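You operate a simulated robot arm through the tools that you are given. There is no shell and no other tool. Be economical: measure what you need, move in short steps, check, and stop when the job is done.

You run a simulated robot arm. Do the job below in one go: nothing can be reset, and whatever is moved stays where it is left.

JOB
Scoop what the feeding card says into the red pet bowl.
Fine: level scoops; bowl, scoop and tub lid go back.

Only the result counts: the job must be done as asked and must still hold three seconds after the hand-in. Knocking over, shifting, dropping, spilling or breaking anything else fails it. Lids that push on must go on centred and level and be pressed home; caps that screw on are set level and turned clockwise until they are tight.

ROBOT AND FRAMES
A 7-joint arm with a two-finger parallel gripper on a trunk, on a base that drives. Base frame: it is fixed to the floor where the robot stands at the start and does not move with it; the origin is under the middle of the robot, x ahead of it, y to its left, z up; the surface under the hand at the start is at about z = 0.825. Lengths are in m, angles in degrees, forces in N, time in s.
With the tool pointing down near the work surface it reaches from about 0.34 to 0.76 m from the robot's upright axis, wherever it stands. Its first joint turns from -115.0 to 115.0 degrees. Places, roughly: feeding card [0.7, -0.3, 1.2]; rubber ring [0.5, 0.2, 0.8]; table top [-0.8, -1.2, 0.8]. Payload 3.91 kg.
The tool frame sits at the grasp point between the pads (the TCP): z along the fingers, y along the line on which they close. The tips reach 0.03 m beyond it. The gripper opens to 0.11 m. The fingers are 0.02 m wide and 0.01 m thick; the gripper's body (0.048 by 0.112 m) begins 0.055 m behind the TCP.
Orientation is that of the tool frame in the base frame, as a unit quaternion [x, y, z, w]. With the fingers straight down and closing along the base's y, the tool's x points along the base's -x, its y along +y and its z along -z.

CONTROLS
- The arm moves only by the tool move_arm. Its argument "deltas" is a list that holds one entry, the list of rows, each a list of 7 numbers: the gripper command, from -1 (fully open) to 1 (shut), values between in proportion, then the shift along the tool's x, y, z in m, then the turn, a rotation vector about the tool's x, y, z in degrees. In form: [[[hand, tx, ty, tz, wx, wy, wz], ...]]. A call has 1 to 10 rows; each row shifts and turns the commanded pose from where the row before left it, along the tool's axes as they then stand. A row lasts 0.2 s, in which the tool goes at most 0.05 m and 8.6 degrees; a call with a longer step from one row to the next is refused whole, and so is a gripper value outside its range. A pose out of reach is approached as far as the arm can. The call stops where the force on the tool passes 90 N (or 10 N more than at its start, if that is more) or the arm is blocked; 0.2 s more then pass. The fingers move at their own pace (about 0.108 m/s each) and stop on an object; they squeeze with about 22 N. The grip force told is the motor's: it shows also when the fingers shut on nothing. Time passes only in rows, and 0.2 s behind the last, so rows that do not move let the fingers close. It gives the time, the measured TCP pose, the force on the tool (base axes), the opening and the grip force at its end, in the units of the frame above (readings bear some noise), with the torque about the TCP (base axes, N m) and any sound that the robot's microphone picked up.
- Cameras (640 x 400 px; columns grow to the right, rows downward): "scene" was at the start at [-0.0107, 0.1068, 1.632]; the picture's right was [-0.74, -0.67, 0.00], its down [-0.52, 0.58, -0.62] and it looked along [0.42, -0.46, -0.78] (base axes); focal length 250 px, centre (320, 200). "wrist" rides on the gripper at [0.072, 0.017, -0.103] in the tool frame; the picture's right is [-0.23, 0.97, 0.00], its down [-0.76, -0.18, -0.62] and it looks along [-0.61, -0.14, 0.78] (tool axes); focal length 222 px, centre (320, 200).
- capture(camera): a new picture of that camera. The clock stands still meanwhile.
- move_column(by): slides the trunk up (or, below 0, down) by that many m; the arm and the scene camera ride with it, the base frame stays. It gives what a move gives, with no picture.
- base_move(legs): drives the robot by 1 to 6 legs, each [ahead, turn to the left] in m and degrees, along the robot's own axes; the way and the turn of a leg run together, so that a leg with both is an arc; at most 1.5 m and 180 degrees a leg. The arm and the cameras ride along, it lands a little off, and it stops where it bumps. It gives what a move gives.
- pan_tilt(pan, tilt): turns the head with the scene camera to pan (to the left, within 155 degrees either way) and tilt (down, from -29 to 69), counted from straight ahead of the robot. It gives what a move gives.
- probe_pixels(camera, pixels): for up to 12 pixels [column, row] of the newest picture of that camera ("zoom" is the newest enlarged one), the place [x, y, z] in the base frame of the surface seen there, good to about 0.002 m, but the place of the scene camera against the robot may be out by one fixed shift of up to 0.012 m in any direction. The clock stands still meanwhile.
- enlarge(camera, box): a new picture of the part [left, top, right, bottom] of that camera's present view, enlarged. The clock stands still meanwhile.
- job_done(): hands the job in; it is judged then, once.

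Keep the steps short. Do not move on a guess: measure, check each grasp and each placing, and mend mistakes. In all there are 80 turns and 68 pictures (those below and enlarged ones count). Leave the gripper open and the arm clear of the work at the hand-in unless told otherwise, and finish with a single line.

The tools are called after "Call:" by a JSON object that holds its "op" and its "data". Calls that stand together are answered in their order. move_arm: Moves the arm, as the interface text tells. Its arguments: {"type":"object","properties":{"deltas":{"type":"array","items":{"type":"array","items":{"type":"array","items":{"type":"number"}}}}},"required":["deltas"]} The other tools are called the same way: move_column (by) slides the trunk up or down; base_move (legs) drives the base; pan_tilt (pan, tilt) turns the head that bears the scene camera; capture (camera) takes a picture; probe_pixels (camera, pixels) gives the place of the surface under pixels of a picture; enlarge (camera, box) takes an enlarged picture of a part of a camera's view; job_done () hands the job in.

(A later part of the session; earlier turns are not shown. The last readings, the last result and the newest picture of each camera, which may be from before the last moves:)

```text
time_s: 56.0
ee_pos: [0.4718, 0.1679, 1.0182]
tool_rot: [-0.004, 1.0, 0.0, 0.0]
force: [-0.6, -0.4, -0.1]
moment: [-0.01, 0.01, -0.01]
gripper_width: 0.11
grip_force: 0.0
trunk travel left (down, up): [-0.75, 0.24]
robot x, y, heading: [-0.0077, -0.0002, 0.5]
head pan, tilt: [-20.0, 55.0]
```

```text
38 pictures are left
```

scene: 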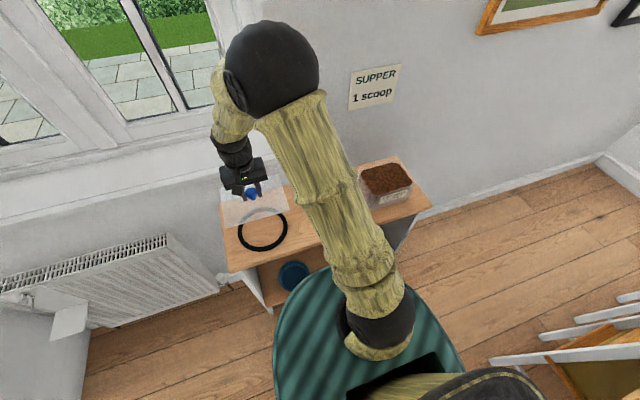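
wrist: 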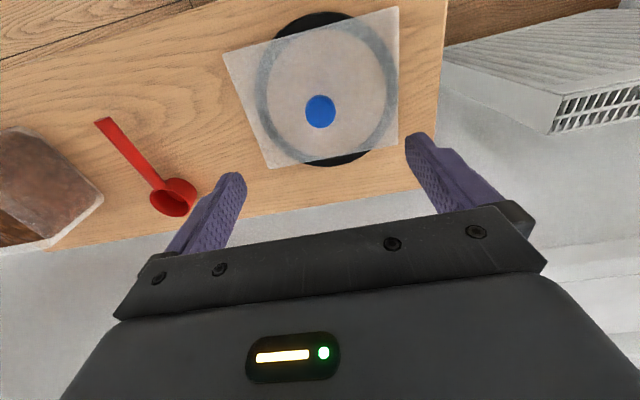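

The lid lies on the ring. Now I probe the scoop: handle (105,124)–(152,180), cup (175,195).

Call:
{"op": "probe_pixels", "data": {"camera": "wrist", "pixels": [[106, 126], [130, 152], [150, 177], [152, 200], [196, 188], [170, 214], [178, 181], [175, 200], [320, 110], [290, 50]]}}

Call:
{"op": "enlarge", "data": {"camera": "wrist", "box": [70, 100, 230, 230]}}

```text
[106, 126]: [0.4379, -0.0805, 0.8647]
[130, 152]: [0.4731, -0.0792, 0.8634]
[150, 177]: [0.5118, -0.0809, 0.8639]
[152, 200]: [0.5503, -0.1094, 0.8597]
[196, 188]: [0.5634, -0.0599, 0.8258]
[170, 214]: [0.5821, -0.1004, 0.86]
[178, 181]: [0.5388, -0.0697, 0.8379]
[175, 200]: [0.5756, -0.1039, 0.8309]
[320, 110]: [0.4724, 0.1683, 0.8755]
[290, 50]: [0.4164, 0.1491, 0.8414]
```

```text
3.08 times, centred on (150, 165) of wrist
```

zoom: 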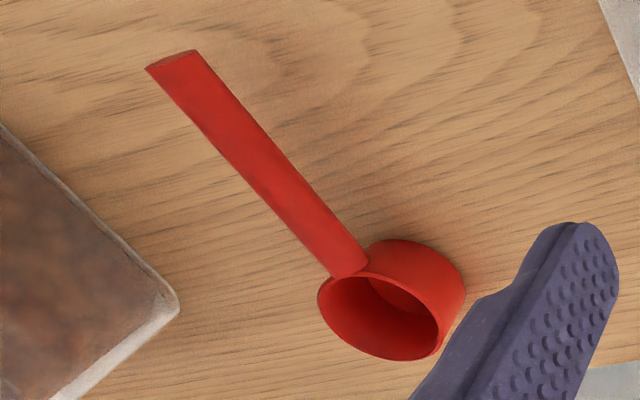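

Handle: axis y≈-0.081, z≈0.857, x 0.43–0.53; cup centre ≈(0.56,-0.083). To have room for a forward-tilted hand (needed for the low shelf too), I drive back 0.14 m, then move the hand over the handle and tilt it 55° forward.

Call:
{"op": "base_move", "data": {"legs": [[-0.14, 0]]}}

Call:
{"op": "move_arm", "data": {"deltas": [[[-1, -0.02, -0.035, -0.005, 0, 0, 0], [-1, -0.02, -0.035, 0, 0, 0, 0], [-1, -0.02, -0.035, 0, 0, 0, 0], [-1, -0.02, -0.035, 0, 0, 0, 0], [-1, -0.02, -0.035, 0, 0, 0, 0], [-1, -0.02, -0.035, 0, 0, 0, 0], [-1, 0, -0.035, 0, 0, 0, 0]]]}}

Call:
{"op": "move_arm", "data": {"deltas": [[[-0.1, 0, 0, 0, 0, -7.9, 0], [-0.1, 0, 0, 0, 0, -7.9, 0], [-0.1, 0, 0, 0, 0, -7.9, 0], [-0.1, 0, 0, 0, 0, -7.9, 0], [-0.1, 0, 0, 0, 0, -7.9, 0], [-0.1, 0, 0, 0, 0, -7.9, 0], [-0.1, 0, 0, 0, 0, -7.6, 0], [-0.1, 0, 0, 0, 0, 0, 0]]]}}

Call:
{"op": "capture", "data": {"camera": "scene"}}

```text
time_s: 57.5
ee_pos: [0.3328, 0.1675, 1.0186]
tool_rot: [-0.004, 1.0, -0.001, 0.002]
force: [-0.1, -0.2, 0.6]
moment: [0.0, -0.02, -0.02]
gripper_width: 0.1098
grip_force: 0.0
trunk travel left (down, up): [-0.75, 0.24]
robot x, y, heading: [-0.1441, -0.0064, 0.5]
head pan, tilt: [-20.0, 55.0]
```

```text
time_s: 59.1
ee_pos: [0.4541, -0.0769, 1.023]
tool_rot: [-0.004, 1.0, 0.001, 0.0]
force: [0.0, -0.5, -0.1]
moment: [-0.02, -0.04, 0.02]
gripper_width: 0.1099
grip_force: 0.0
trunk travel left (down, up): [-0.75, 0.24]
robot x, y, heading: [-0.1461, -0.0068, 0.4]
head pan, tilt: [-20.0, 55.0]
```

```text
time_s: 60.9
ee_pos: [0.4538, -0.0778, 1.0229]
tool_rot: [-0.003, 0.886, 0.001, 0.463]
force: [-0.2, 0.1, 0.1]
moment: [0.02, 0.0, 0.02]
gripper_width: 0.0607
grip_force: 0.0
trunk travel left (down, up): [-0.75, 0.24]
robot x, y, heading: [-0.1424, -0.0028, 0.3]
head pan, tilt: [-20.0, 55.0]
```

```text
36 pictures are left
```

scene: 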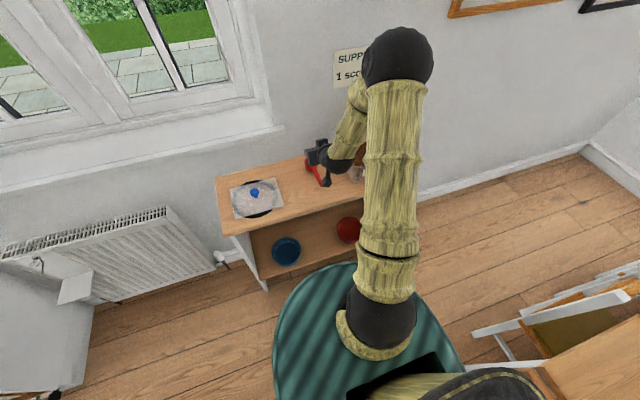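

The tool now points forward and 35° down. I descend over the handle to z≈0.90 and check.

Call:
{"op": "move_arm", "data": {"deltas": [[[-0.1, 0.0305, -0.003, 0.0261, 0, 0, 0], [-0.1, 0.0328, 0, 0.0228, 0, 0, 0], [-0.1, 0.0328, 0, 0.0228, 0, 0, 0], [-0.1, 0, 0, 0, 0, 0, 0]]]}}

Call:
{"op": "capture", "data": {"camera": "wrist"}}

Call:
{"op": "enlarge", "data": {"camera": "scene", "box": [270, 120, 390, 220]}}

```text
time_s: 61.9
ee_pos: [0.4583, -0.08, 0.904]
tool_rot: [-0.004, 0.887, 0.003, 0.461]
force: [-0.6, 0.5, -0.4]
moment: [0.04, 0.0, -0.03]
gripper_width: 0.0605
grip_force: 0.1
trunk travel left (down, up): [-0.75, 0.24]
robot x, y, heading: [-0.143, -0.0079, 0.5]
head pan, tilt: [-20.0, 55.0]
```

```text
35 pictures are left
```

wrist: 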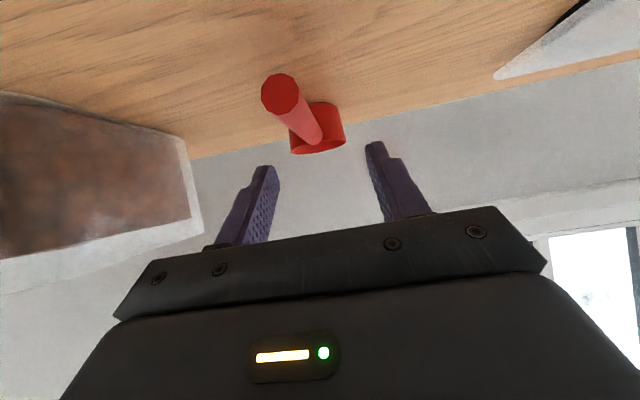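

```text
4.00 times, centred on (330, 170) of scene
```

zoom: 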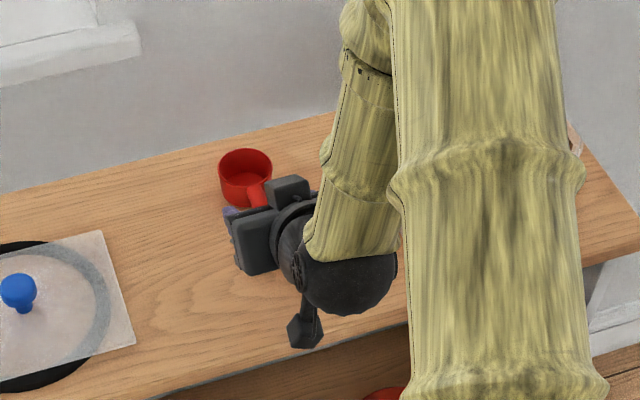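

Handle between the fingers. I probe the handle end at (281,95) to centre well.

Call:
{"op": "probe_pixels", "data": {"camera": "wrist", "pixels": [[281, 95], [263, 95], [298, 95], [300, 120], [320, 140], [342, 125], [292, 135]]}}

```text
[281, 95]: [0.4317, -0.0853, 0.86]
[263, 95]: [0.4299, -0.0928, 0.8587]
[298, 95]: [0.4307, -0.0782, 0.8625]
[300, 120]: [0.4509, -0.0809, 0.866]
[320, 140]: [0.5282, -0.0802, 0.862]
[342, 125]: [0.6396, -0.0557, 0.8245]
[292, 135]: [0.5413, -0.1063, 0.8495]
```

Handle axis at y≈-0.083, z≈0.859. I shift 3 mm, descend 40 mm and close.

Call:
{"op": "move_arm", "data": {"deltas": [[[-0.1, 0.0164, -0.003, 0.0114, 0, 0, 0], [-0.1, 0.0164, 0, 0.0114, 0, 0, 0], [-0.1, 0, 0, 0, 0, 0, 0], [1, 0, 0, 0, 0, 0, 0], [1, 0, 0, 0, 0, 0, 0], [1, 0, 0, 0, 0, 0, 0]]]}}

Call:
{"op": "capture", "data": {"camera": "wrist"}}

```text
time_s: 63.3
ee_pos: [0.4583, -0.083, 0.8627]
tool_rot: [-0.003, 0.887, 0.002, 0.462]
force: [0.8, 1.0, -0.3]
moment: [0.04, -0.02, 0.02]
gripper_width: 0.0173
grip_force: 22.5
trunk travel left (down, up): [-0.75, 0.24]
robot x, y, heading: [-0.1427, -0.0067, 1.0]
head pan, tilt: [-20.0, 55.0]
```

```text
33 pictures are left
```

wrist: 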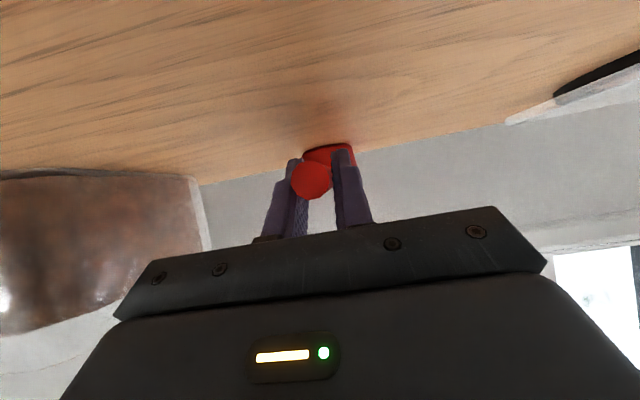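

Gripped (17 mm). I note this pose for putting it back: TCP (0.458,-0.083,0.863). Lift 14 cm and check that the scoop stays level.

Call:
{"op": "move_arm", "data": {"deltas": [[[1, -0.0082, 0, -0.0057, 0, 0, 0], [1, -0.0205, 0, -0.0143, 0, 0, 0], [1, -0.0287, 0, -0.02, 0, 0, 0], [1, -0.0287, 0, -0.02, 0, 0, 0], [1, -0.0287, 0, -0.02, 0, 0, 0], [1, 0, 0, 0, 0, 0, 0]]]}}

Call:
{"op": "capture", "data": {"camera": "scene"}}

Call:
{"op": "enlarge", "data": {"camera": "scene", "box": [270, 90, 390, 190]}}

```text
time_s: 64.7
ee_pos: [0.4559, -0.085, 1.0031]
tool_rot: [-0.003, 0.887, 0.002, 0.462]
force: [0.1, 0.5, -0.9]
moment: [-0.01, 0.04, 0.0]
gripper_width: 0.0168
grip_force: 22.0
trunk travel left (down, up): [-0.75, 0.24]
robot x, y, heading: [-0.1462, -0.0039, 0.4]
head pan, tilt: [-20.0, 55.0]
```

```text
32 pictures are left
```

scene: 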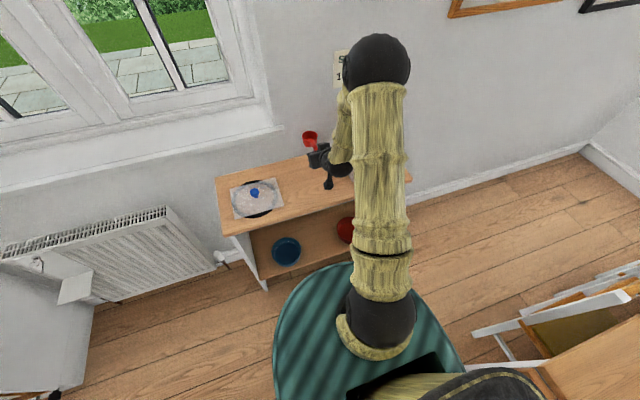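

```text
4.00 times, centred on (330, 140) of scene
```

zoom: 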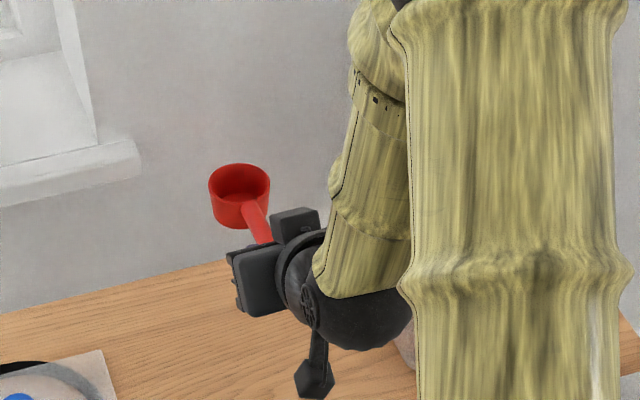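

Call:
{"op": "probe_pixels", "data": {"camera": "zoom", "pixels": [[212, 180], [266, 182], [240, 165], [238, 200], [258, 222], [238, 227]]}}

```text
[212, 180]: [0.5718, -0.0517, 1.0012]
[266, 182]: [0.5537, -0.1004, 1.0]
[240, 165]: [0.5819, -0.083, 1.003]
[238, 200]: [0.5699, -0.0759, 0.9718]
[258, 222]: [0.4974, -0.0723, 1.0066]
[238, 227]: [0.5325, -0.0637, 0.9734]
```

The scoop is level in the hand (rim 1.00, as held). I turn the hand 50° to the right about the vertical and bring the cup over the tub centre at the same height.

Call:
{"op": "move_arm", "data": {"deltas": [[[1, 0, 0, 0, 6.83, 0, 4.77], [1, 0, 0, 0, 6.83, 0, 4.77], [1, 0, 0, 0, 6.83, 0, 4.77], [1, 0, 0, 0, 6.83, 0, 4.77], [1, 0, 0, 0, 6.83, 0, 4.77], [1, 0, 0, 0, 6.83, 0, 4.77], [1, 0, 0, 0, 0, 0, 0]]]}}

Call:
{"op": "move_arm", "data": {"deltas": [[[1, -0.0122, -0.0299, 0.0174, 0, 0, 0], [1, -0.0122, -0.0299, 0.0174, 0, 0, 0], [1, -0.0122, -0.0299, 0.0174, 0, 0, 0], [1, -0.0122, -0.0299, 0.0174, 0, 0, 0], [1, 0, 0, 0, 0, 0, 0]]]}}

Call:
{"op": "pan_tilt", "data": {"pan": -32, "tilt": 45}}

Call:
{"op": "capture", "data": {"camera": "scene"}}

Call:
{"op": "capture", "data": {"camera": "wrist"}}

```text
time_s: 66.3
ee_pos: [0.4599, -0.0838, 1.0036]
tool_rot: [0.371, 0.805, -0.194, 0.42]
force: [-0.1, 0.0, -0.6]
moment: [0.02, 0.02, 0.03]
gripper_width: 0.0172
grip_force: 22.1
trunk travel left (down, up): [-0.75, 0.24]
robot x, y, heading: [-0.1436, -0.0041, 0.3]
head pan, tilt: [-20.0, 55.0]
```

```text
time_s: 67.5
ee_pos: [0.4218, -0.2245, 1.0015]
tool_rot: [0.372, 0.805, -0.194, 0.419]
force: [0.0, -1.0, -0.4]
moment: [0.06, 0.05, 0.02]
gripper_width: 0.0169
grip_force: 21.5
trunk travel left (down, up): [-0.75, 0.24]
robot x, y, heading: [-0.1442, -0.0086, 0.4]
head pan, tilt: [-20.0, 55.0]
```

```text
time_s: 68.2
ee_pos: [0.4226, -0.2248, 1.0017]
tool_rot: [0.372, 0.806, -0.193, 0.419]
force: [-0.6, -0.3, -0.2]
moment: [0.01, 0.01, -0.03]
gripper_width: 0.0168
grip_force: 22.3
trunk travel left (down, up): [-0.75, 0.24]
robot x, y, heading: [-0.1452, -0.004, 0.4]
head pan, tilt: [-32.0, 45.0]
```

```text
30 pictures are left
```

scene: 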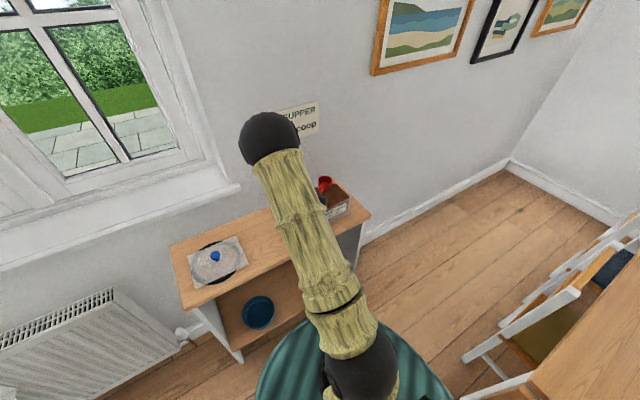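

```text
29 pictures are left
```

wrist: 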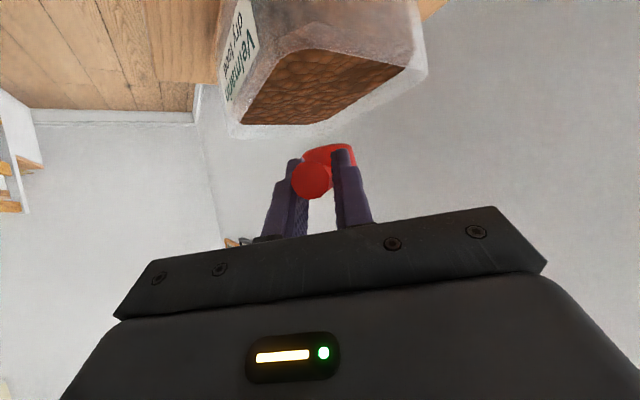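

I enlarge the tub/cup area in the scene view and probe tub walls.

Call:
{"op": "enlarge", "data": {"camera": "scene", "box": [290, 155, 380, 225]}}

Call:
{"op": "probe_pixels", "data": {"camera": "wrist", "pixels": [[222, 108], [240, 124], [310, 50], [405, 66], [390, 70], [420, 62], [330, 80], [300, 110], [345, 112], [253, 5]]}}

```text
5.71 times, centred on (335, 190) of scene
```

zoom: 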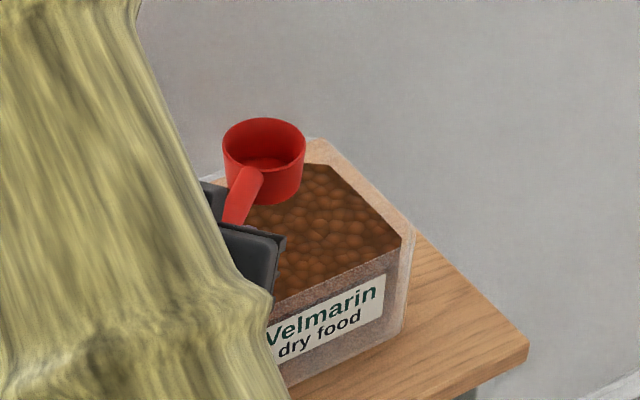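

```text
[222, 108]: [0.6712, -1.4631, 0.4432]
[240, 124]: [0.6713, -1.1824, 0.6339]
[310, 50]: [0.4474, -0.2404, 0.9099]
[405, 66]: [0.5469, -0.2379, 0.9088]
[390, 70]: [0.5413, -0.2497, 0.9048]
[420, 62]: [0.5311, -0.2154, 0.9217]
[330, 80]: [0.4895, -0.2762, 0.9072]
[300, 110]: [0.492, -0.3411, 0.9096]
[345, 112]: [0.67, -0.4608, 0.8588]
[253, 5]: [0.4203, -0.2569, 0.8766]
```

The tub interior spans about x 0.425–0.545, y -0.235…-0.375, food at 0.908. I raise 4 cm and tip the cup 40° nose-down, then lower slowly into the food at the near-left side.

Call:
{"op": "move_arm", "data": {"deltas": [[[1, -0.0164, 0, -0.0115, 0, 0, 0], [1, -0.0164, 0, -0.0115, 0, 0, 0], [1, 0, 0, 0, 0, 8, 0], [1, 0, 0, 0, 0, 8, 0], [1, 0, 0, 0, 0, 8, 0], [1, 0, 0, 0, 0, 8, 0], [1, 0, 0, 0, 0, 8, 0], [1, 0, 0, 0, 0, 0, 0]]]}}

Call:
{"op": "enlarge", "data": {"camera": "scene", "box": [290, 145, 380, 215]}}

```text
time_s: 70.0
ee_pos: [0.4223, -0.2243, 1.0427]
tool_rot: [0.415, 0.901, -0.054, 0.119]
force: [-0.3, 0.3, -0.6]
moment: [0.01, 0.02, -0.04]
gripper_width: 0.0171
grip_force: 22.0
trunk travel left (down, up): [-0.75, 0.24]
robot x, y, heading: [-0.1487, -0.0094, 0.7]
head pan, tilt: [-32.0, 45.0]
```

```text
5.71 times, centred on (335, 180) of scene
```

zoom: 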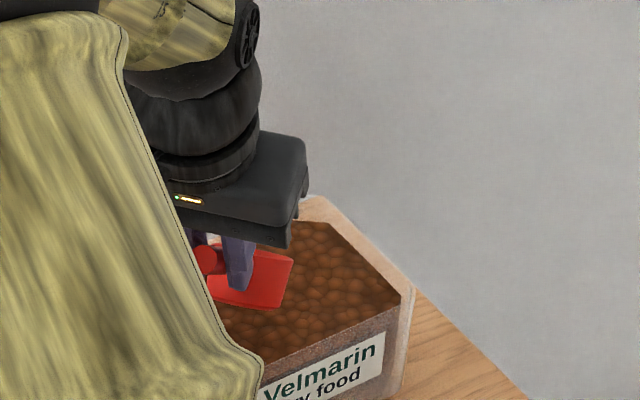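

Posture is fine. I lower 8.4 cm slowly into the food.

Call:
{"op": "move_arm", "data": {"deltas": [[[1, 0.0027, 0, 0.0102, 0, 0, 0], [1, 0.0027, 0, 0.0102, 0, 0, 0], [1, 0.0027, 0, 0.0102, 0, 0, 0], [1, 0.0027, 0, 0.0102, 0, 0, 0], [1, 0.0027, 0, 0.0102, 0, 0, 0], [1, 0.0027, 0, 0.0102, 0, 0, 0], [1, 0.0027, 0, 0.0102, 0, 0, 0], [1, 0.0027, 0, 0.0102, 0, 0, 0]]]}}

Call:
{"op": "enlarge", "data": {"camera": "scene", "box": [290, 145, 380, 215]}}

```text
time_s: 71.8
ee_pos: [0.4227, -0.2251, 0.9577]
tool_rot: [0.415, 0.9, -0.055, 0.118]
force: [-1.1, 1.1, -0.4]
moment: [0.01, 0.04, 0.0]
gripper_width: 0.0172
grip_force: 21.9
trunk travel left (down, up): [-0.75, 0.24]
robot x, y, heading: [-0.1453, -0.0045, 0.4]
head pan, tilt: [-32.0, 45.0]
```

```text
5.71 times, centred on (335, 180) of scene
```

zoom: 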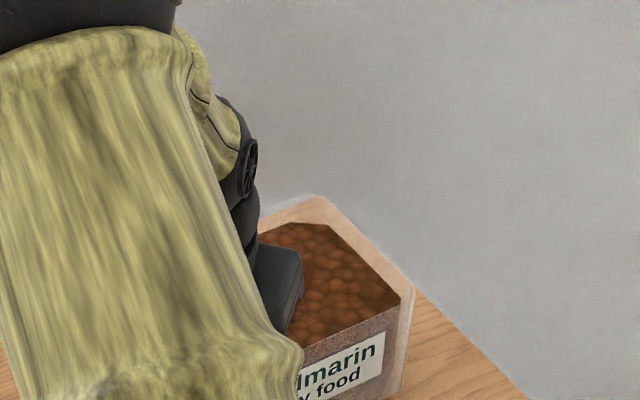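

No resistance. I sweep forward 4.3 cm while curling the cup from 40° to 25°.

Call:
{"op": "move_arm", "data": {"deltas": [[[1, -0.0074, 0, 0.0061, 0, -3, 0], [1, -0.007, 0, 0.0065, 0, -3, 0], [1, -0.0067, 0, 0.0068, 0, -3, 0], [1, -0.0063, 0, 0.0072, 0, -3, 0], [1, -0.0059, 0, 0.0075, 0, -3, 0], [1, 0, 0, 0, 0, 0, 0]]]}}

```text
time_s: 73.1
ee_pos: [0.4574, -0.2618, 0.9551]
tool_rot: [0.403, 0.873, -0.108, 0.252]
force: [-0.1, 1.0, 38.2]
moment: [-0.63, 0.31, 0.02]
gripper_width: 0.0175
grip_force: 22.2
trunk travel left (down, up): [-0.75, 0.24]
robot x, y, heading: [-0.1476, -0.0027, 0.4]
head pan, tilt: [-32.0, 45.0]
stopped in row 6: the force on the tool passed its limit at 92 N (the readings are from after the stop); the commanded pose is now the measured one
```

The hand met something stiff (92 N peak, now 38 N up) and stopped at z 0.955. I lift gently 1 cm right away and look.

Call:
{"op": "move_arm", "data": {"deltas": [[[1, -0.0025, 0, -0.0043, 0, 0, 0], [1, -0.0025, 0, -0.0043, 0, 0, 0], [1, 0, 0, 0, 0, 0, 0]]]}}

Call:
{"op": "capture", "data": {"camera": "wrist"}}

Call:
{"op": "enlarge", "data": {"camera": "scene", "box": [290, 145, 380, 215]}}

```text
time_s: 73.9
ee_pos: [0.4533, -0.2586, 0.956]
tool_rot: [0.405, 0.875, -0.107, 0.242]
force: [3.7, -4.4, 9.0]
moment: [-0.23, -0.01, 0.1]
gripper_width: 0.0171
grip_force: 22.1
trunk travel left (down, up): [-0.75, 0.24]
robot x, y, heading: [-0.1451, -0.0056, 0.4]
head pan, tilt: [-32.0, 45.0]
```

```text
25 pictures are left
```

wrist: 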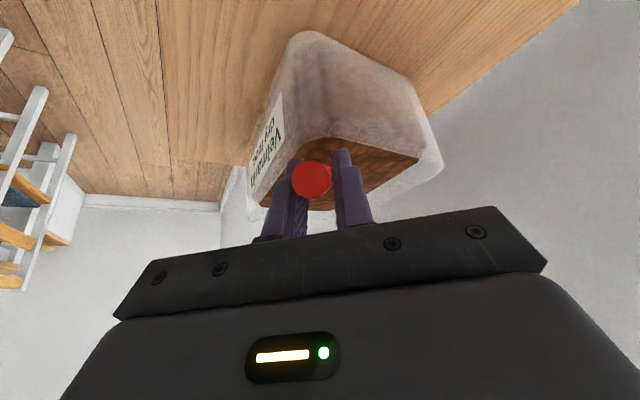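

```text
5.71 times, centred on (335, 180) of scene
```

zoom: 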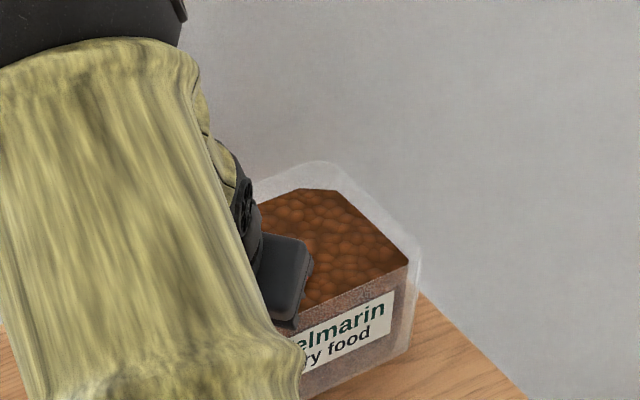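

The tub looks moved or tipped in the picture. I probe it to see.

Call:
{"op": "probe_pixels", "data": {"camera": "zoom", "pixels": [[320, 165], [345, 168], [417, 240], [408, 265], [330, 230], [380, 260], [310, 290], [412, 350], [375, 365], [345, 300]]}}

Call:
{"op": "probe_pixels", "data": {"camera": "wrist", "pixels": [[300, 40], [410, 80], [440, 165], [262, 190], [400, 165], [330, 150], [275, 130], [425, 180], [300, 100], [380, 110]]}}

```text
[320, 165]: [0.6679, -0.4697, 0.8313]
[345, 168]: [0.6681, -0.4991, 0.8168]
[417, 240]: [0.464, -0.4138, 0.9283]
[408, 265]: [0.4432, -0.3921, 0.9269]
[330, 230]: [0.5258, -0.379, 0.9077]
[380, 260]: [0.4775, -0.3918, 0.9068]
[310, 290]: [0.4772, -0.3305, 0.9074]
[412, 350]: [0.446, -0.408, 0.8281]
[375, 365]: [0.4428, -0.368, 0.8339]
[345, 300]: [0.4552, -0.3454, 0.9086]
```

```text
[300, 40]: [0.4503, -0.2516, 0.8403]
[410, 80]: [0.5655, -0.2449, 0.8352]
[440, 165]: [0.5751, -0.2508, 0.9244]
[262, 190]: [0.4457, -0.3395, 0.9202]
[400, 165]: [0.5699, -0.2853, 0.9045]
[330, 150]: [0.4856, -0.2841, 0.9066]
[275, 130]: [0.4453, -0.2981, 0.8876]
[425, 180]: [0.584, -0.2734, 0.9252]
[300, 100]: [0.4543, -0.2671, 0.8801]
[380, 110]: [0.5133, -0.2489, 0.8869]
```

The tub still stands upright, but the fingertips pushed its near corner and it slid about (+0.03,-0.03). I will drag it back afterwards. First lift the scoop straight up 8 cm, watching the force.

Call:
{"op": "move_arm", "data": {"deltas": [[[1, -0.0051, 0, -0.0086, 0, 0, 0], [1, -0.0051, 0, -0.0086, 0, 0, 0], [1, -0.0051, 0, -0.0086, 0, 0, 0], [1, -0.0077, 0, -0.0129, 0, 0, 0], [1, -0.0077, 0, -0.0129, 0, 0, 0], [1, -0.0077, 0, -0.0129, 0, 0, 0], [1, 0, 0, 0, 0, 0, 0]]]}}

Call:
{"op": "capture", "data": {"camera": "scene"}}

Call:
{"op": "enlarge", "data": {"camera": "scene", "box": [290, 135, 380, 205]}}

```text
time_s: 75.5
ee_pos: [0.4555, -0.2603, 1.0328]
tool_rot: [0.404, 0.875, -0.108, 0.242]
force: [0.7, -0.5, 0.6]
moment: [0.02, 0.08, 0.01]
gripper_width: 0.017
grip_force: 21.8
trunk travel left (down, up): [-0.75, 0.24]
robot x, y, heading: [-0.1443, -0.0028, 0.4]
head pan, tilt: [-32.0, 45.0]
```

```text
23 pictures are left
```

scene: 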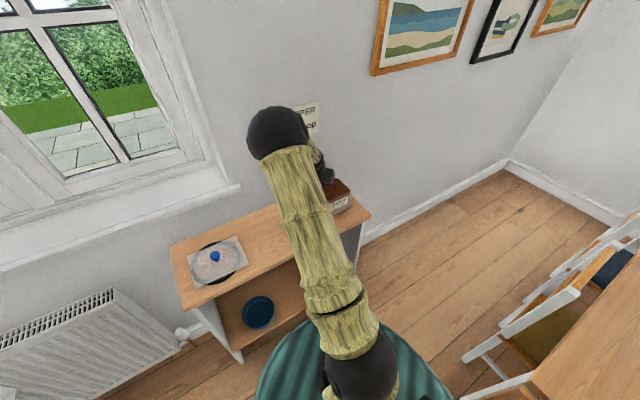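

```text
5.71 times, centred on (335, 170) of scene
```

zoom: 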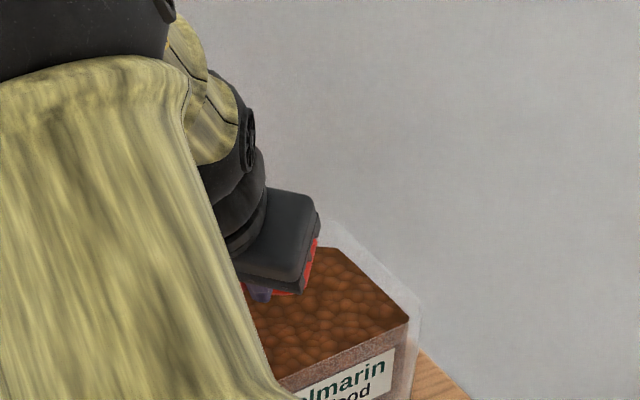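

Scoop clear of the food. I level it (-24°) over the tub and look.

Call:
{"op": "move_arm", "data": {"deltas": [[[1, 0, 0, 0, 0, -5, 0], [1, 0, 0, 0, 0, -5, 0], [1, 0, 0, 0, 0, -5, 0], [1, 0, 0, 0, 0, -5, 0], [1, 0, 0, 0, 0, -4.3, 0], [1, 0, 0, 0, 0, 0, 0]]]}}

Call:
{"op": "enlarge", "data": {"camera": "scene", "box": [290, 135, 380, 205]}}

```text
time_s: 76.9
ee_pos: [0.4542, -0.2599, 1.0327]
tool_rot: [0.372, 0.804, -0.19, 0.423]
force: [0.4, -0.4, -0.3]
moment: [0.01, 0.02, 0.0]
gripper_width: 0.0173
grip_force: 21.8
trunk travel left (down, up): [-0.75, 0.24]
robot x, y, heading: [-0.1445, -0.0065, 0.4]
head pan, tilt: [-32.0, 45.0]
```

```text
5.71 times, centred on (335, 170) of scene
```

zoom: 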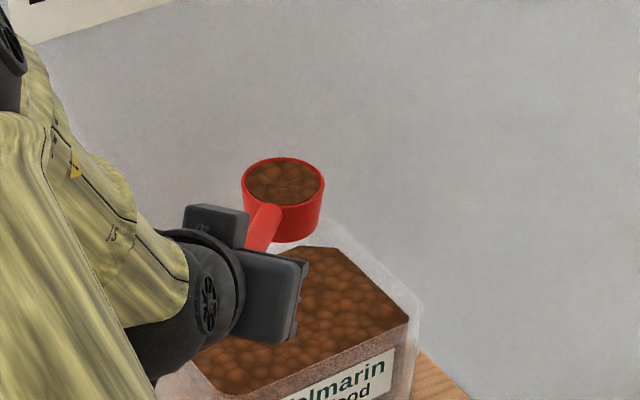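

The scoop is filled. I enlarge it closely to judge whether it is level with the rim.

Call:
{"op": "enlarge", "data": {"camera": "scene", "box": [320, 158, 340, 180]}}

Call:
{"op": "probe_pixels", "data": {"camera": "zoom", "pixels": [[320, 130], [250, 120], [400, 120], [320, 80], [320, 180], [230, 200], [440, 120], [320, 30], [180, 100]]}}

```text
16.00 times, centred on (330, 169) of scene
```

zoom: 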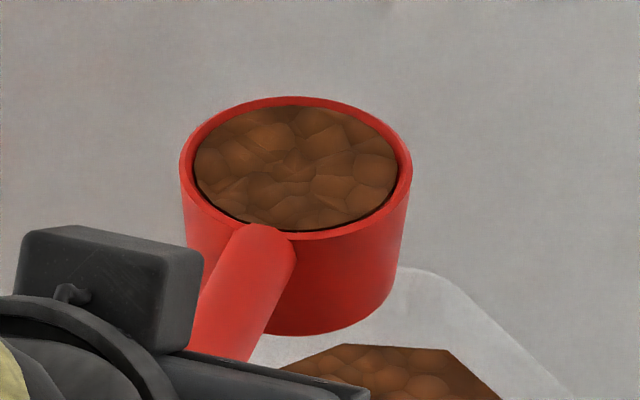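

```text
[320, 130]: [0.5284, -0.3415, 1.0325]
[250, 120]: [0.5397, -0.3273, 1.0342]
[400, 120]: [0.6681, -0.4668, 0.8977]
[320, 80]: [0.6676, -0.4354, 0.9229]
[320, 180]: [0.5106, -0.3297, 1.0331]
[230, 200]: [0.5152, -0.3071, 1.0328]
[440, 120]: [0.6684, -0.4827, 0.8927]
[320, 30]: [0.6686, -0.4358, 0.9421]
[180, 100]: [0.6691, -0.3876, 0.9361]
```

Food looks level with the rim. I probe the rim itself to be sure.

Call:
{"op": "probe_pixels", "data": {"camera": "zoom", "pixels": [[186, 170], [295, 101], [405, 165], [320, 235], [290, 160], [220, 165], [370, 160], [290, 210], [290, 120], [205, 215]]}}

```text
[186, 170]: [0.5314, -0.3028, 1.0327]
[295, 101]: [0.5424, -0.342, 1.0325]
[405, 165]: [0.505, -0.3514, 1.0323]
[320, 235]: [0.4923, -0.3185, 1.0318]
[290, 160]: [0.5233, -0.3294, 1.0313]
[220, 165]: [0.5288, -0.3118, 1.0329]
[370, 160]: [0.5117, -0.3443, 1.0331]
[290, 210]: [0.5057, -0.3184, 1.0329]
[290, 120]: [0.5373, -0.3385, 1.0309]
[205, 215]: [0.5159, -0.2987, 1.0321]
```

Rim 1.0325, food ~1.032: a level scoop. Now I raise 5 cm, turn back to face forward, then drive back 0.25 m gently.

Call:
{"op": "move_arm", "data": {"deltas": [[[1, -0.0164, 0, -0.0115, 0, 0, 0], [1, -0.0246, 0, -0.0172, 0, 0, 0], [1, 0, 0, 0, -5.12, 0, -3.58], [1, 0, 0, 0, -5.12, 0, -3.58], [1, 0, 0, 0, -5.12, 0, -3.58], [1, 0, 0, 0, -5.12, 0, -3.58], [1, 0, 0, 0, -5.12, 0, -3.58], [1, 0, 0, 0, -5.12, 0, -3.58], [1, 0, 0, 0, -5.12, 0, -3.58], [1, 0, 0, 0, -5.12, 0, -3.58]]]}}

Call:
{"op": "base_move", "data": {"legs": [[-0.25, 0]]}}

Call:
{"op": "pan_tilt", "data": {"pan": -20, "tilt": 45}}

Call:
{"op": "capture", "data": {"camera": "scene"}}

```text
time_s: 79.1
ee_pos: [0.4538, -0.2621, 1.0829]
tool_rot: [-0.004, 0.885, 0.004, 0.466]
force: [-0.1, -0.5, -1.1]
moment: [-0.04, 0.11, 0.0]
gripper_width: 0.0173
grip_force: 21.9
trunk travel left (down, up): [-0.75, 0.24]
robot x, y, heading: [-0.1443, -0.0028, 0.4]
head pan, tilt: [-32.0, 45.0]
```

```text
time_s: 81.2
ee_pos: [0.1977, -0.2623, 1.084]
tool_rot: [-0.004, 0.885, 0.004, 0.466]
force: [0.1, 0.0, -1.5]
moment: [-0.02, 0.06, 0.01]
gripper_width: 0.0172
grip_force: 22.1
trunk travel left (down, up): [-0.75, 0.24]
robot x, y, heading: [-0.4038, -0.0089, 0.3]
head pan, tilt: [-32.0, 45.0]
```

```text
time_s: 81.9
ee_pos: [0.1985, -0.2631, 1.0829]
tool_rot: [-0.005, 0.885, 0.005, 0.466]
force: [0.0, 0.0, 0.2]
moment: [0.01, 0.06, 0.0]
gripper_width: 0.0171
grip_force: 22.2
trunk travel left (down, up): [-0.75, 0.24]
robot x, y, heading: [-0.4012, -0.0075, 0.4]
head pan, tilt: [-20.0, 45.0]
```

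```text
19 pictures are left
```

scene: 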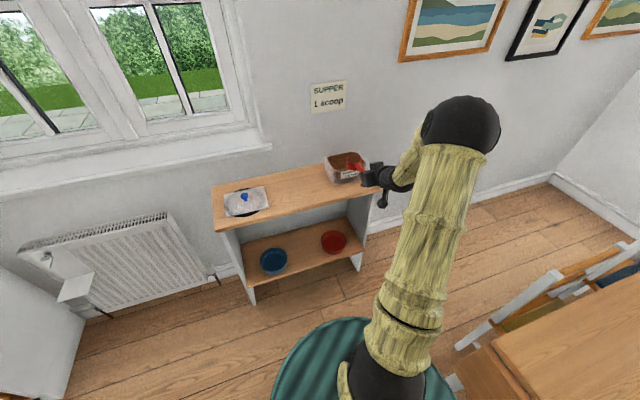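

The bowl and tub are in clear view. I probe bowl rim and tub.

Call:
{"op": "probe_pixels", "data": {"camera": "scene", "pixels": [[334, 242], [322, 241], [346, 239], [333, 232], [336, 252], [361, 165], [356, 181], [326, 160], [338, 184], [218, 229], [359, 195], [308, 250]]}}

Call:
{"op": "enlarge", "data": {"camera": "scene", "box": [310, 145, 400, 260]}}

```text
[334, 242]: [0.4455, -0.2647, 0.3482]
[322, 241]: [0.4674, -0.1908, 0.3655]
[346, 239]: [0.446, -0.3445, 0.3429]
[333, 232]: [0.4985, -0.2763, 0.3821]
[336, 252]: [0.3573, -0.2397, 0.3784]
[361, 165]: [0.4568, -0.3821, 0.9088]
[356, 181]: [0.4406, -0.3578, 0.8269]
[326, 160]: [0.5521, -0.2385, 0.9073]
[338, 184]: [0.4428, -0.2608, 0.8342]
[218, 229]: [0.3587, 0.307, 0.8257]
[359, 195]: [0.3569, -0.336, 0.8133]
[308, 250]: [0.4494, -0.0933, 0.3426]
```

```text
3.48 times, centred on (355, 202) of scene
```

zoom: 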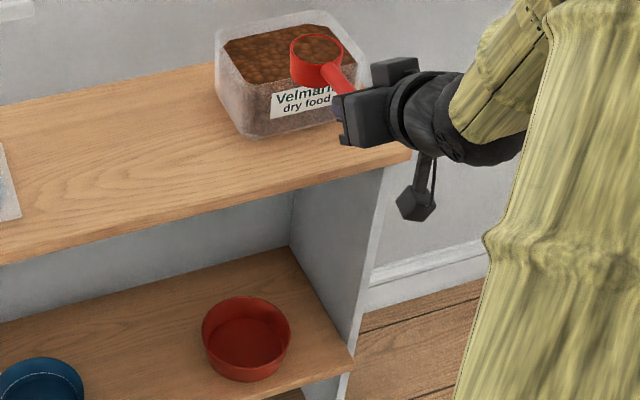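

Call:
{"op": "probe_pixels", "data": {"camera": "zoom", "pixels": [[205, 322], [288, 330], [250, 299], [232, 348], [245, 320], [247, 362], [320, 48], [350, 340], [300, 260], [362, 300], [410, 152], [268, 345]]}}

```text
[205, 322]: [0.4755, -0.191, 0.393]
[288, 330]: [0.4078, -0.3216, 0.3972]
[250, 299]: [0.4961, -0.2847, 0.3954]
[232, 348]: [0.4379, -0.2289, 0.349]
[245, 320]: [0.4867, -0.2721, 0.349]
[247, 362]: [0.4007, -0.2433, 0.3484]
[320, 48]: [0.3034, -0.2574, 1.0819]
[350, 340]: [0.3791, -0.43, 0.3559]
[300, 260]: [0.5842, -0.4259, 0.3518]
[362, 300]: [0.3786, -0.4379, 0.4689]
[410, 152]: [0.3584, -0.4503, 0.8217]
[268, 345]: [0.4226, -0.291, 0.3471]
```

Compared with the cup seen by the same camera, the bowl centre is 0.127 m ahead and 0.007 m left of the cup; rim 0.395. I pull the hand back 3 cm and lower the trunk 0.62 m in front of the shelf.

Call:
{"op": "move_arm", "data": {"deltas": [[[1, 0.0085, 0, -0.0124, 0, 0, 0], [1, 0.0085, 0, -0.0124, 0, 0, 0], [1, 0, 0, 0, 0, 0, 0]]]}}

Call:
{"op": "move_column", "data": {"by": -0.35}}

Call:
{"op": "move_column", "data": {"by": -0.27}}

Call:
{"op": "capture", "data": {"camera": "scene"}}

```text
time_s: 82.7
ee_pos: [0.1696, -0.2631, 1.0842]
tool_rot: [-0.004, 0.885, 0.005, 0.466]
force: [-0.7, -0.7, -1.0]
moment: [0.02, 0.09, 0.0]
gripper_width: 0.017
grip_force: 21.8
trunk travel left (down, up): [-0.75, 0.24]
robot x, y, heading: [-0.4036, -0.0094, 0.5]
head pan, tilt: [-20.0, 45.0]
```

```text
time_s: 86.2
ee_pos: [0.1698, -0.2634, 0.7337]
tool_rot: [-0.003, 0.885, 0.004, 0.466]
force: [0.2, -0.2, -0.5]
moment: [0.01, 0.05, -0.03]
gripper_width: 0.0172
grip_force: 22.3
trunk travel left (down, up): [-0.4, 0.59]
robot x, y, heading: [-0.4021, -0.0077, 0.6]
head pan, tilt: [-20.0, 45.0]
```

```text
time_s: 88.9
ee_pos: [0.1684, -0.2634, 0.4636]
tool_rot: [-0.004, 0.885, 0.004, 0.466]
force: [0.5, -0.5, -1.8]
moment: [0.03, 0.03, 0.01]
gripper_width: 0.0172
grip_force: 22.3
trunk travel left (down, up): [-0.13, 0.86]
robot x, y, heading: [-0.3989, -0.0084, 0.6]
head pan, tilt: [-20.0, 45.0]
```

```text
17 pictures are left
```

scene: 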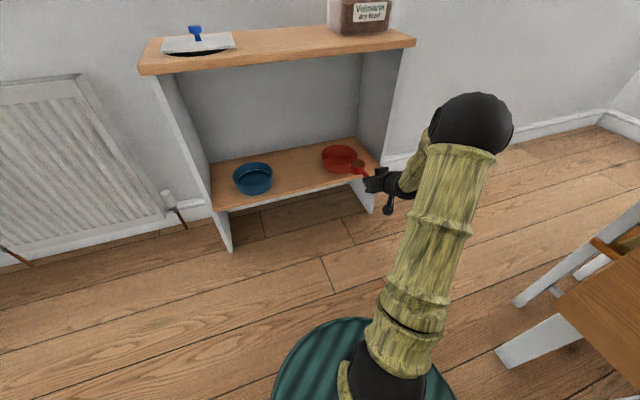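

Cup is level in front of the bowl. I move it forward 15.6 cm and 7 mm left, over the bowl.

Call:
{"op": "move_arm", "data": {"deltas": [[[1, -0.0139, 0.0012, 0.0221, 0, 0, 0], [1, -0.0139, 0.0012, 0.0221, 0, 0, 0], [1, -0.0139, 0.0012, 0.0221, 0, 0, 0], [1, -0.0139, 0.0012, 0.0221, 0, 0, 0], [1, -0.0139, 0.0012, 0.0221, 0, 0, 0], [1, -0.0139, 0.0012, 0.0221, 0, 0, 0], [1, 0, 0, 0, 0, 0, 0]]]}}

Call:
{"op": "enlarge", "data": {"camera": "scene", "box": [310, 120, 400, 200]}}

```text
time_s: 90.5
ee_pos: [0.325, -0.2539, 0.4563]
tool_rot: [-0.003, 0.885, 0.003, 0.466]
force: [-0.4, -0.4, -0.2]
moment: [0.03, 0.06, 0.01]
gripper_width: 0.0174
grip_force: 21.8
trunk travel left (down, up): [-0.13, 0.86]
robot x, y, heading: [-0.3972, -0.0073, 0.3]
head pan, tilt: [-20.0, 45.0]
```

```text
5.00 times, centred on (355, 160) of scene
```

zoom: 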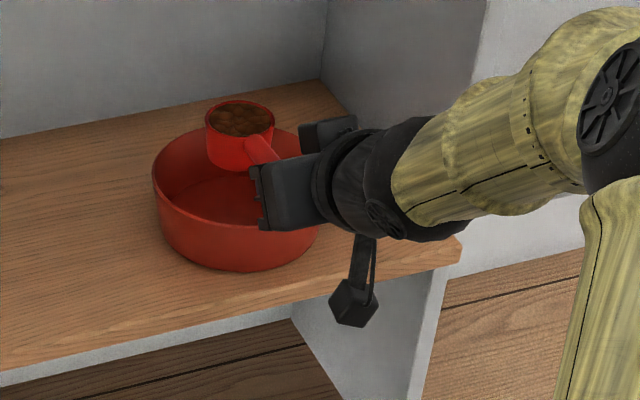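

Call:
{"op": "probe_pixels", "data": {"camera": "zoom", "pixels": [[240, 118], [240, 102], [158, 172], [190, 140], [240, 270], [175, 230], [300, 230], [318, 240]]}}

```text
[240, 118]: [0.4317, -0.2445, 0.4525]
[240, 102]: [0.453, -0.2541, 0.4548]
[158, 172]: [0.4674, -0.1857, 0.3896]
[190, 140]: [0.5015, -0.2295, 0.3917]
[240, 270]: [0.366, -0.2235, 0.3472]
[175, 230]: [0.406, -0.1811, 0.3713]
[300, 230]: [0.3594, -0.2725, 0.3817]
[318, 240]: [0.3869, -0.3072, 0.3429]
```

The cup is centred over the bowl. I roll it about the handle axis to the left, first 83°.

Call:
{"op": "move_arm", "data": {"deltas": [[[1, 0, 0, 0, 4.7, 0, -6.85], [1, 0, 0, 0, 4.7, 0, -6.85], [1, 0, 0, 0, 4.7, 0, -6.85], [1, 0, 0, 0, 4.7, 0, -6.85], [1, 0, 0, 0, 4.7, 0, -6.85], [1, 0, 0, 0, 4.7, 0, -6.85], [1, 0, 0, 0, 4.7, 0, -6.85], [1, 0, 0, 0, 4.7, 0, -6.85], [1, 0, 0, 0, 4.7, 0, -6.85], [1, 0, 0, 0, 4.7, 0, -6.85]]]}}

Call:
{"op": "enlarge", "data": {"camera": "scene", "box": [310, 120, 400, 200]}}

```text
time_s: 92.7
ee_pos: [0.3248, -0.2544, 0.4581]
tool_rot: [-0.313, 0.661, -0.584, 0.351]
force: [0.0, 0.4, -0.2]
moment: [0.01, 0.07, 0.03]
gripper_width: 0.0173
grip_force: 22.2
trunk travel left (down, up): [-0.13, 0.86]
robot x, y, heading: [-0.4041, -0.0052, 0.6]
head pan, tilt: [-20.0, 45.0]
```

```text
5.00 times, centred on (355, 160) of scene
```

zoom: 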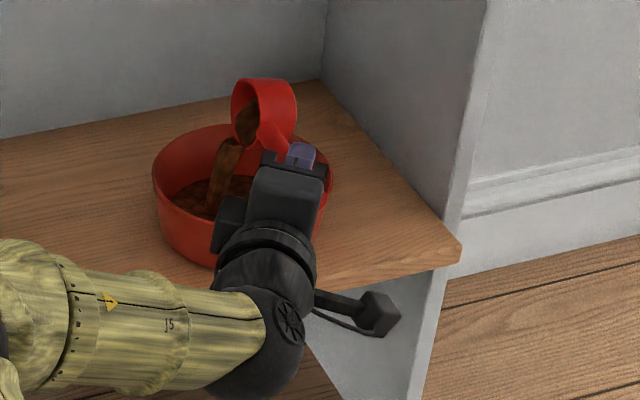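

It pours into the bowl. I roll further to about 133° and wait for it to empty.

Call:
{"op": "move_arm", "data": {"deltas": [[[1, 0, 0, 0, 4.7, 0, -6.85], [1, 0, 0, 0, 4.7, 0, -6.85], [1, 0, 0, 0, 4.7, 0, -6.85], [1, 0, 0, 0, 4.7, 0, -6.85], [1, 0, 0, 0, 4.7, 0, -6.85], [1, 0, 0, 0, 4.7, 0, -6.85], [1, 0, 0, 0, 0, 0, 0], [1, 0, 0, 0, 0, 0, 0], [1, 0, 0, 0, 0, 0, 0], [1, 0, 0, 0, 0, 0, 0]]]}}

Call:
{"op": "enlarge", "data": {"camera": "scene", "box": [310, 120, 400, 200]}}

```text
time_s: 94.9
ee_pos: [0.3256, -0.2547, 0.4572]
tool_rot: [0.43, -0.352, 0.809, -0.191]
force: [0.4, 0.8, -0.3]
moment: [-0.01, 0.04, 0.0]
gripper_width: 0.017
grip_force: 22.3
trunk travel left (down, up): [-0.13, 0.86]
robot x, y, heading: [-0.4019, -0.0078, 0.6]
head pan, tilt: [-20.0, 45.0]
```

```text
5.00 times, centred on (355, 160) of scene
```

zoom: 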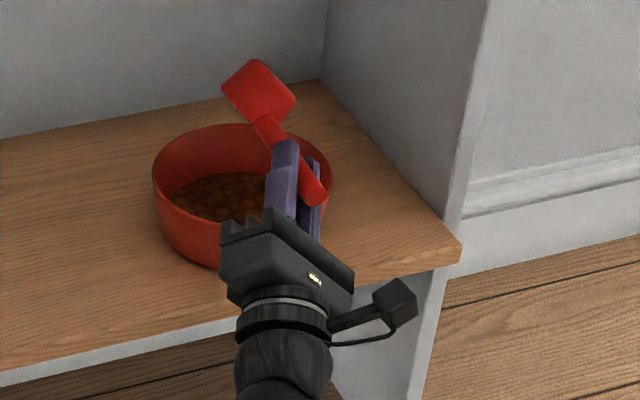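

The food is in the bowl. I roll the scoop back upright.

Call:
{"op": "move_arm", "data": {"deltas": [[[1, 0, 0, 0, -4.7, 0, 6.85], [1, 0, 0, 0, -4.7, 0, 6.85], [1, 0, 0, 0, -4.7, 0, 6.85], [1, 0, 0, 0, -4.7, 0, 6.85], [1, 0, 0, 0, -4.7, 0, 6.85], [1, 0, 0, 0, -4.7, 0, 6.85], [1, 0, 0, 0, -4.7, 0, 6.85], [1, 0, 0, 0, -4.7, 0, 6.85]]]}}

Call:
{"op": "move_arm", "data": {"deltas": [[[1, 0, 0, 0, -4.7, 0, 6.85], [1, 0, 0, 0, -4.7, 0, 6.85], [1, 0, 0, 0, -4.7, 0, 6.85], [1, 0, 0, 0, -4.7, 0, 6.85], [1, 0, 0, 0, -4.7, 0, 6.85], [1, 0, 0, 0, -4.7, 0, 6.85], [1, 0, 0, 0, -4.7, 0, 6.85], [1, 0, 0, 0, -4.7, 0, 6.85], [1, 0, 0, 0, 0, 0, 0]]]}}

Call:
{"op": "move_arm", "data": {"deltas": [[[1, 0.0142, 0, -0.0206, 0, 0, 0], [1, 0.0142, 0, -0.0206, 0, 0, 0], [1, 0.0142, 0, -0.0206, 0, 0, 0], [1, 0.0142, 0, -0.0206, 0, 0, 0], [1, 0.0142, 0, -0.0206, 0, 0, 0], [1, 0.0142, 0, -0.0206, 0, 0, 0], [1, 0.0085, 0, -0.0124, 0, 0, 0], [1, 0, 0, 0, 0, 0, 0]]]}}

Call:
{"op": "enlarge", "data": {"camera": "scene", "box": [300, 110, 410, 210]}}

```text
time_s: 96.7
ee_pos: [0.3254, -0.2542, 0.4558]
tool_rot: [-0.258, 0.74, -0.481, 0.393]
force: [-0.4, 0.6, -0.5]
moment: [-0.02, 0.05, -0.01]
gripper_width: 0.0171
grip_force: 22.3
trunk travel left (down, up): [-0.13, 0.86]
robot x, y, heading: [-0.4013, -0.0048, 0.5]
head pan, tilt: [-20.0, 45.0]
```

```text
time_s: 98.7
ee_pos: [0.3253, -0.2551, 0.4581]
tool_rot: [-0.004, 0.885, 0.005, 0.466]
force: [-0.1, 0.5, -1.2]
moment: [-0.01, 0.06, 0.01]
gripper_width: 0.0172
grip_force: 21.6
trunk travel left (down, up): [-0.13, 0.86]
robot x, y, heading: [-0.398, -0.0049, 0.1]
head pan, tilt: [-20.0, 45.0]
```

```text
time_s: 100.5
ee_pos: [0.1604, -0.2557, 0.4568]
tool_rot: [-0.004, 0.885, 0.004, 0.466]
force: [1.6, -0.1, -0.3]
moment: [0.0, 0.06, 0.02]
gripper_width: 0.017
grip_force: 22.8
trunk travel left (down, up): [-0.13, 0.86]
robot x, y, heading: [-0.4019, -0.0039, 0.4]
head pan, tilt: [-20.0, 45.0]
```

```text
4.00 times, centred on (355, 160) of scene
```

zoom: 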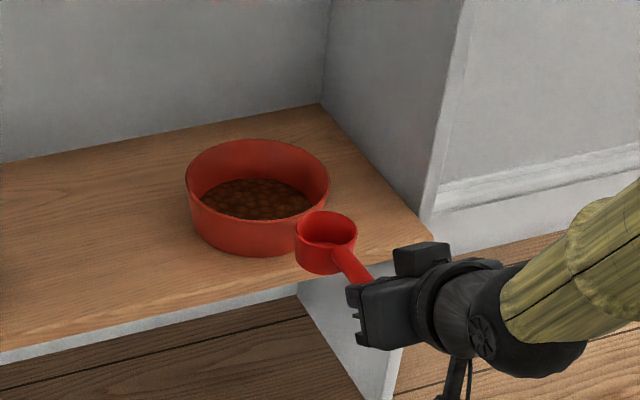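

Bowl filled, nothing spilled, cup empty. Trunk up 0.62 m, drive forward 0.25 m.

Call:
{"op": "move_column", "data": {"by": 0.35}}

Call:
{"op": "move_column", "data": {"by": 0.27}}

Call:
{"op": "base_move", "data": {"legs": [[0.25, 0]]}}

```text
time_s: 103.9
ee_pos: [0.1611, -0.2564, 0.8072]
tool_rot: [-0.003, 0.885, 0.004, 0.465]
force: [0.2, 0.3, -0.8]
moment: [-0.02, 0.04, 0.0]
gripper_width: 0.0171
grip_force: 21.7
trunk travel left (down, up): [-0.48, 0.51]
robot x, y, heading: [-0.4011, -0.0043, 0.4]
head pan, tilt: [-20.0, 45.0]
```

```text
time_s: 106.7
ee_pos: [0.1606, -0.2568, 1.0757]
tool_rot: [-0.004, 0.885, 0.004, 0.465]
force: [-0.4, 0.3, -0.9]
moment: [-0.03, 0.03, 0.01]
gripper_width: 0.017
grip_force: 21.6
trunk travel left (down, up): [-0.75, 0.24]
robot x, y, heading: [-0.3993, -0.0044, 0.5]
head pan, tilt: [-20.0, 45.0]
```

```text
time_s: 108.7
ee_pos: [0.4151, -0.2546, 1.0766]
tool_rot: [-0.003, 0.886, 0.004, 0.464]
force: [0.1, 0.0, -0.7]
moment: [0.01, 0.05, 0.02]
gripper_width: 0.0172
grip_force: 22.4
trunk travel left (down, up): [-0.75, 0.24]
robot x, y, heading: [-0.1469, -0.0022, 0.5]
head pan, tilt: [-20.0, 45.0]
```

Call:
{"op": "move_arm", "data": {"deltas": [[[1, -0.0049, 0.0343, 0.0071, 0, 0, 0], [1, -0.0049, 0.0343, 0.0071, 0, 0, 0], [1, -0.0049, 0.0343, 0.0071, 0, 0, 0], [1, -0.0049, 0.0343, 0.0071, 0, 0, 0], [1, -0.0049, 0.0343, 0.0071, 0, 0, 0], [1, 0.0329, 0, 0.0228, 0, 0, 0], [1, 0.0329, 0, 0.0228, 0, 0, 0], [1, 0.0329, 0, 0.0228, 0, 0, 0], [1, 0.0329, 0, 0.0228, 0, 0, 0], [1, 0.0247, 0, 0.0171, 0, 0, 0]]]}}

Call:
{"op": "enlarge", "data": {"camera": "scene", "box": [270, 170, 380, 270]}}

```text
time_s: 110.9
ee_pos: [0.4562, -0.0822, 0.8872]
tool_rot: [-0.003, 0.885, 0.003, 0.465]
force: [0.4, -0.3, -0.2]
moment: [-0.03, 0.06, 0.0]
gripper_width: 0.0171
grip_force: 22.6
trunk travel left (down, up): [-0.75, 0.24]
robot x, y, heading: [-0.1477, -0.0065, 0.2]
head pan, tilt: [-20.0, 45.0]
```

```text
4.00 times, centred on (325, 220) of scene
```

zoom: 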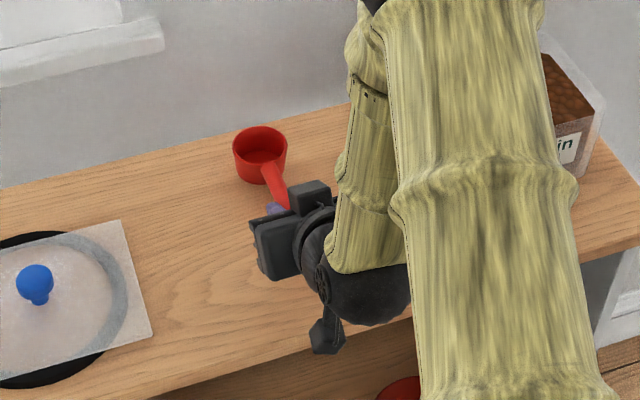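

I lower the scoop slowly the last 25 mm.

Call:
{"op": "move_arm", "data": {"deltas": [[[1, 0.0055, -0.001, 0.0062, 0, 0, 0], [1, 0.0066, 0, 0.0045, 0, 0, 0], [1, 0.0033, 0, 0.0023, 0, 0, 0], [1, 0.0016, 0, 0.0011, 0, 0, 0], [1, 0, 0, 0, 0, 0, 0]]]}}

Call:
{"op": "move_arm", "data": {"deltas": [[[1, 0.0012, 0, 0.0009, 0, 0, 0], [1, 0, 0, 0, 0, 0, 0]]]}}

```text
time_s: 112.1
ee_pos: [0.4587, -0.0827, 0.8664]
tool_rot: [-0.003, 0.885, 0.003, 0.466]
force: [0.6, -0.7, 6.6]
moment: [-0.03, -0.66, -0.05]
gripper_width: 0.0172
grip_force: 21.9
trunk travel left (down, up): [-0.75, 0.24]
robot x, y, heading: [-0.1488, -0.006, 0.3]
head pan, tilt: [-20.0, 45.0]
```

```text
time_s: 112.7
ee_pos: [0.4577, -0.0834, 0.865]
tool_rot: [-0.003, 0.885, 0.003, 0.466]
force: [-2.3, -0.4, 9.1]
moment: [0.0, -0.63, -0.04]
gripper_width: 0.0171
grip_force: 21.7
trunk travel left (down, up): [-0.75, 0.24]
robot x, y, heading: [-0.1491, -0.0029, 0.7]
head pan, tilt: [-20.0, 45.0]
```

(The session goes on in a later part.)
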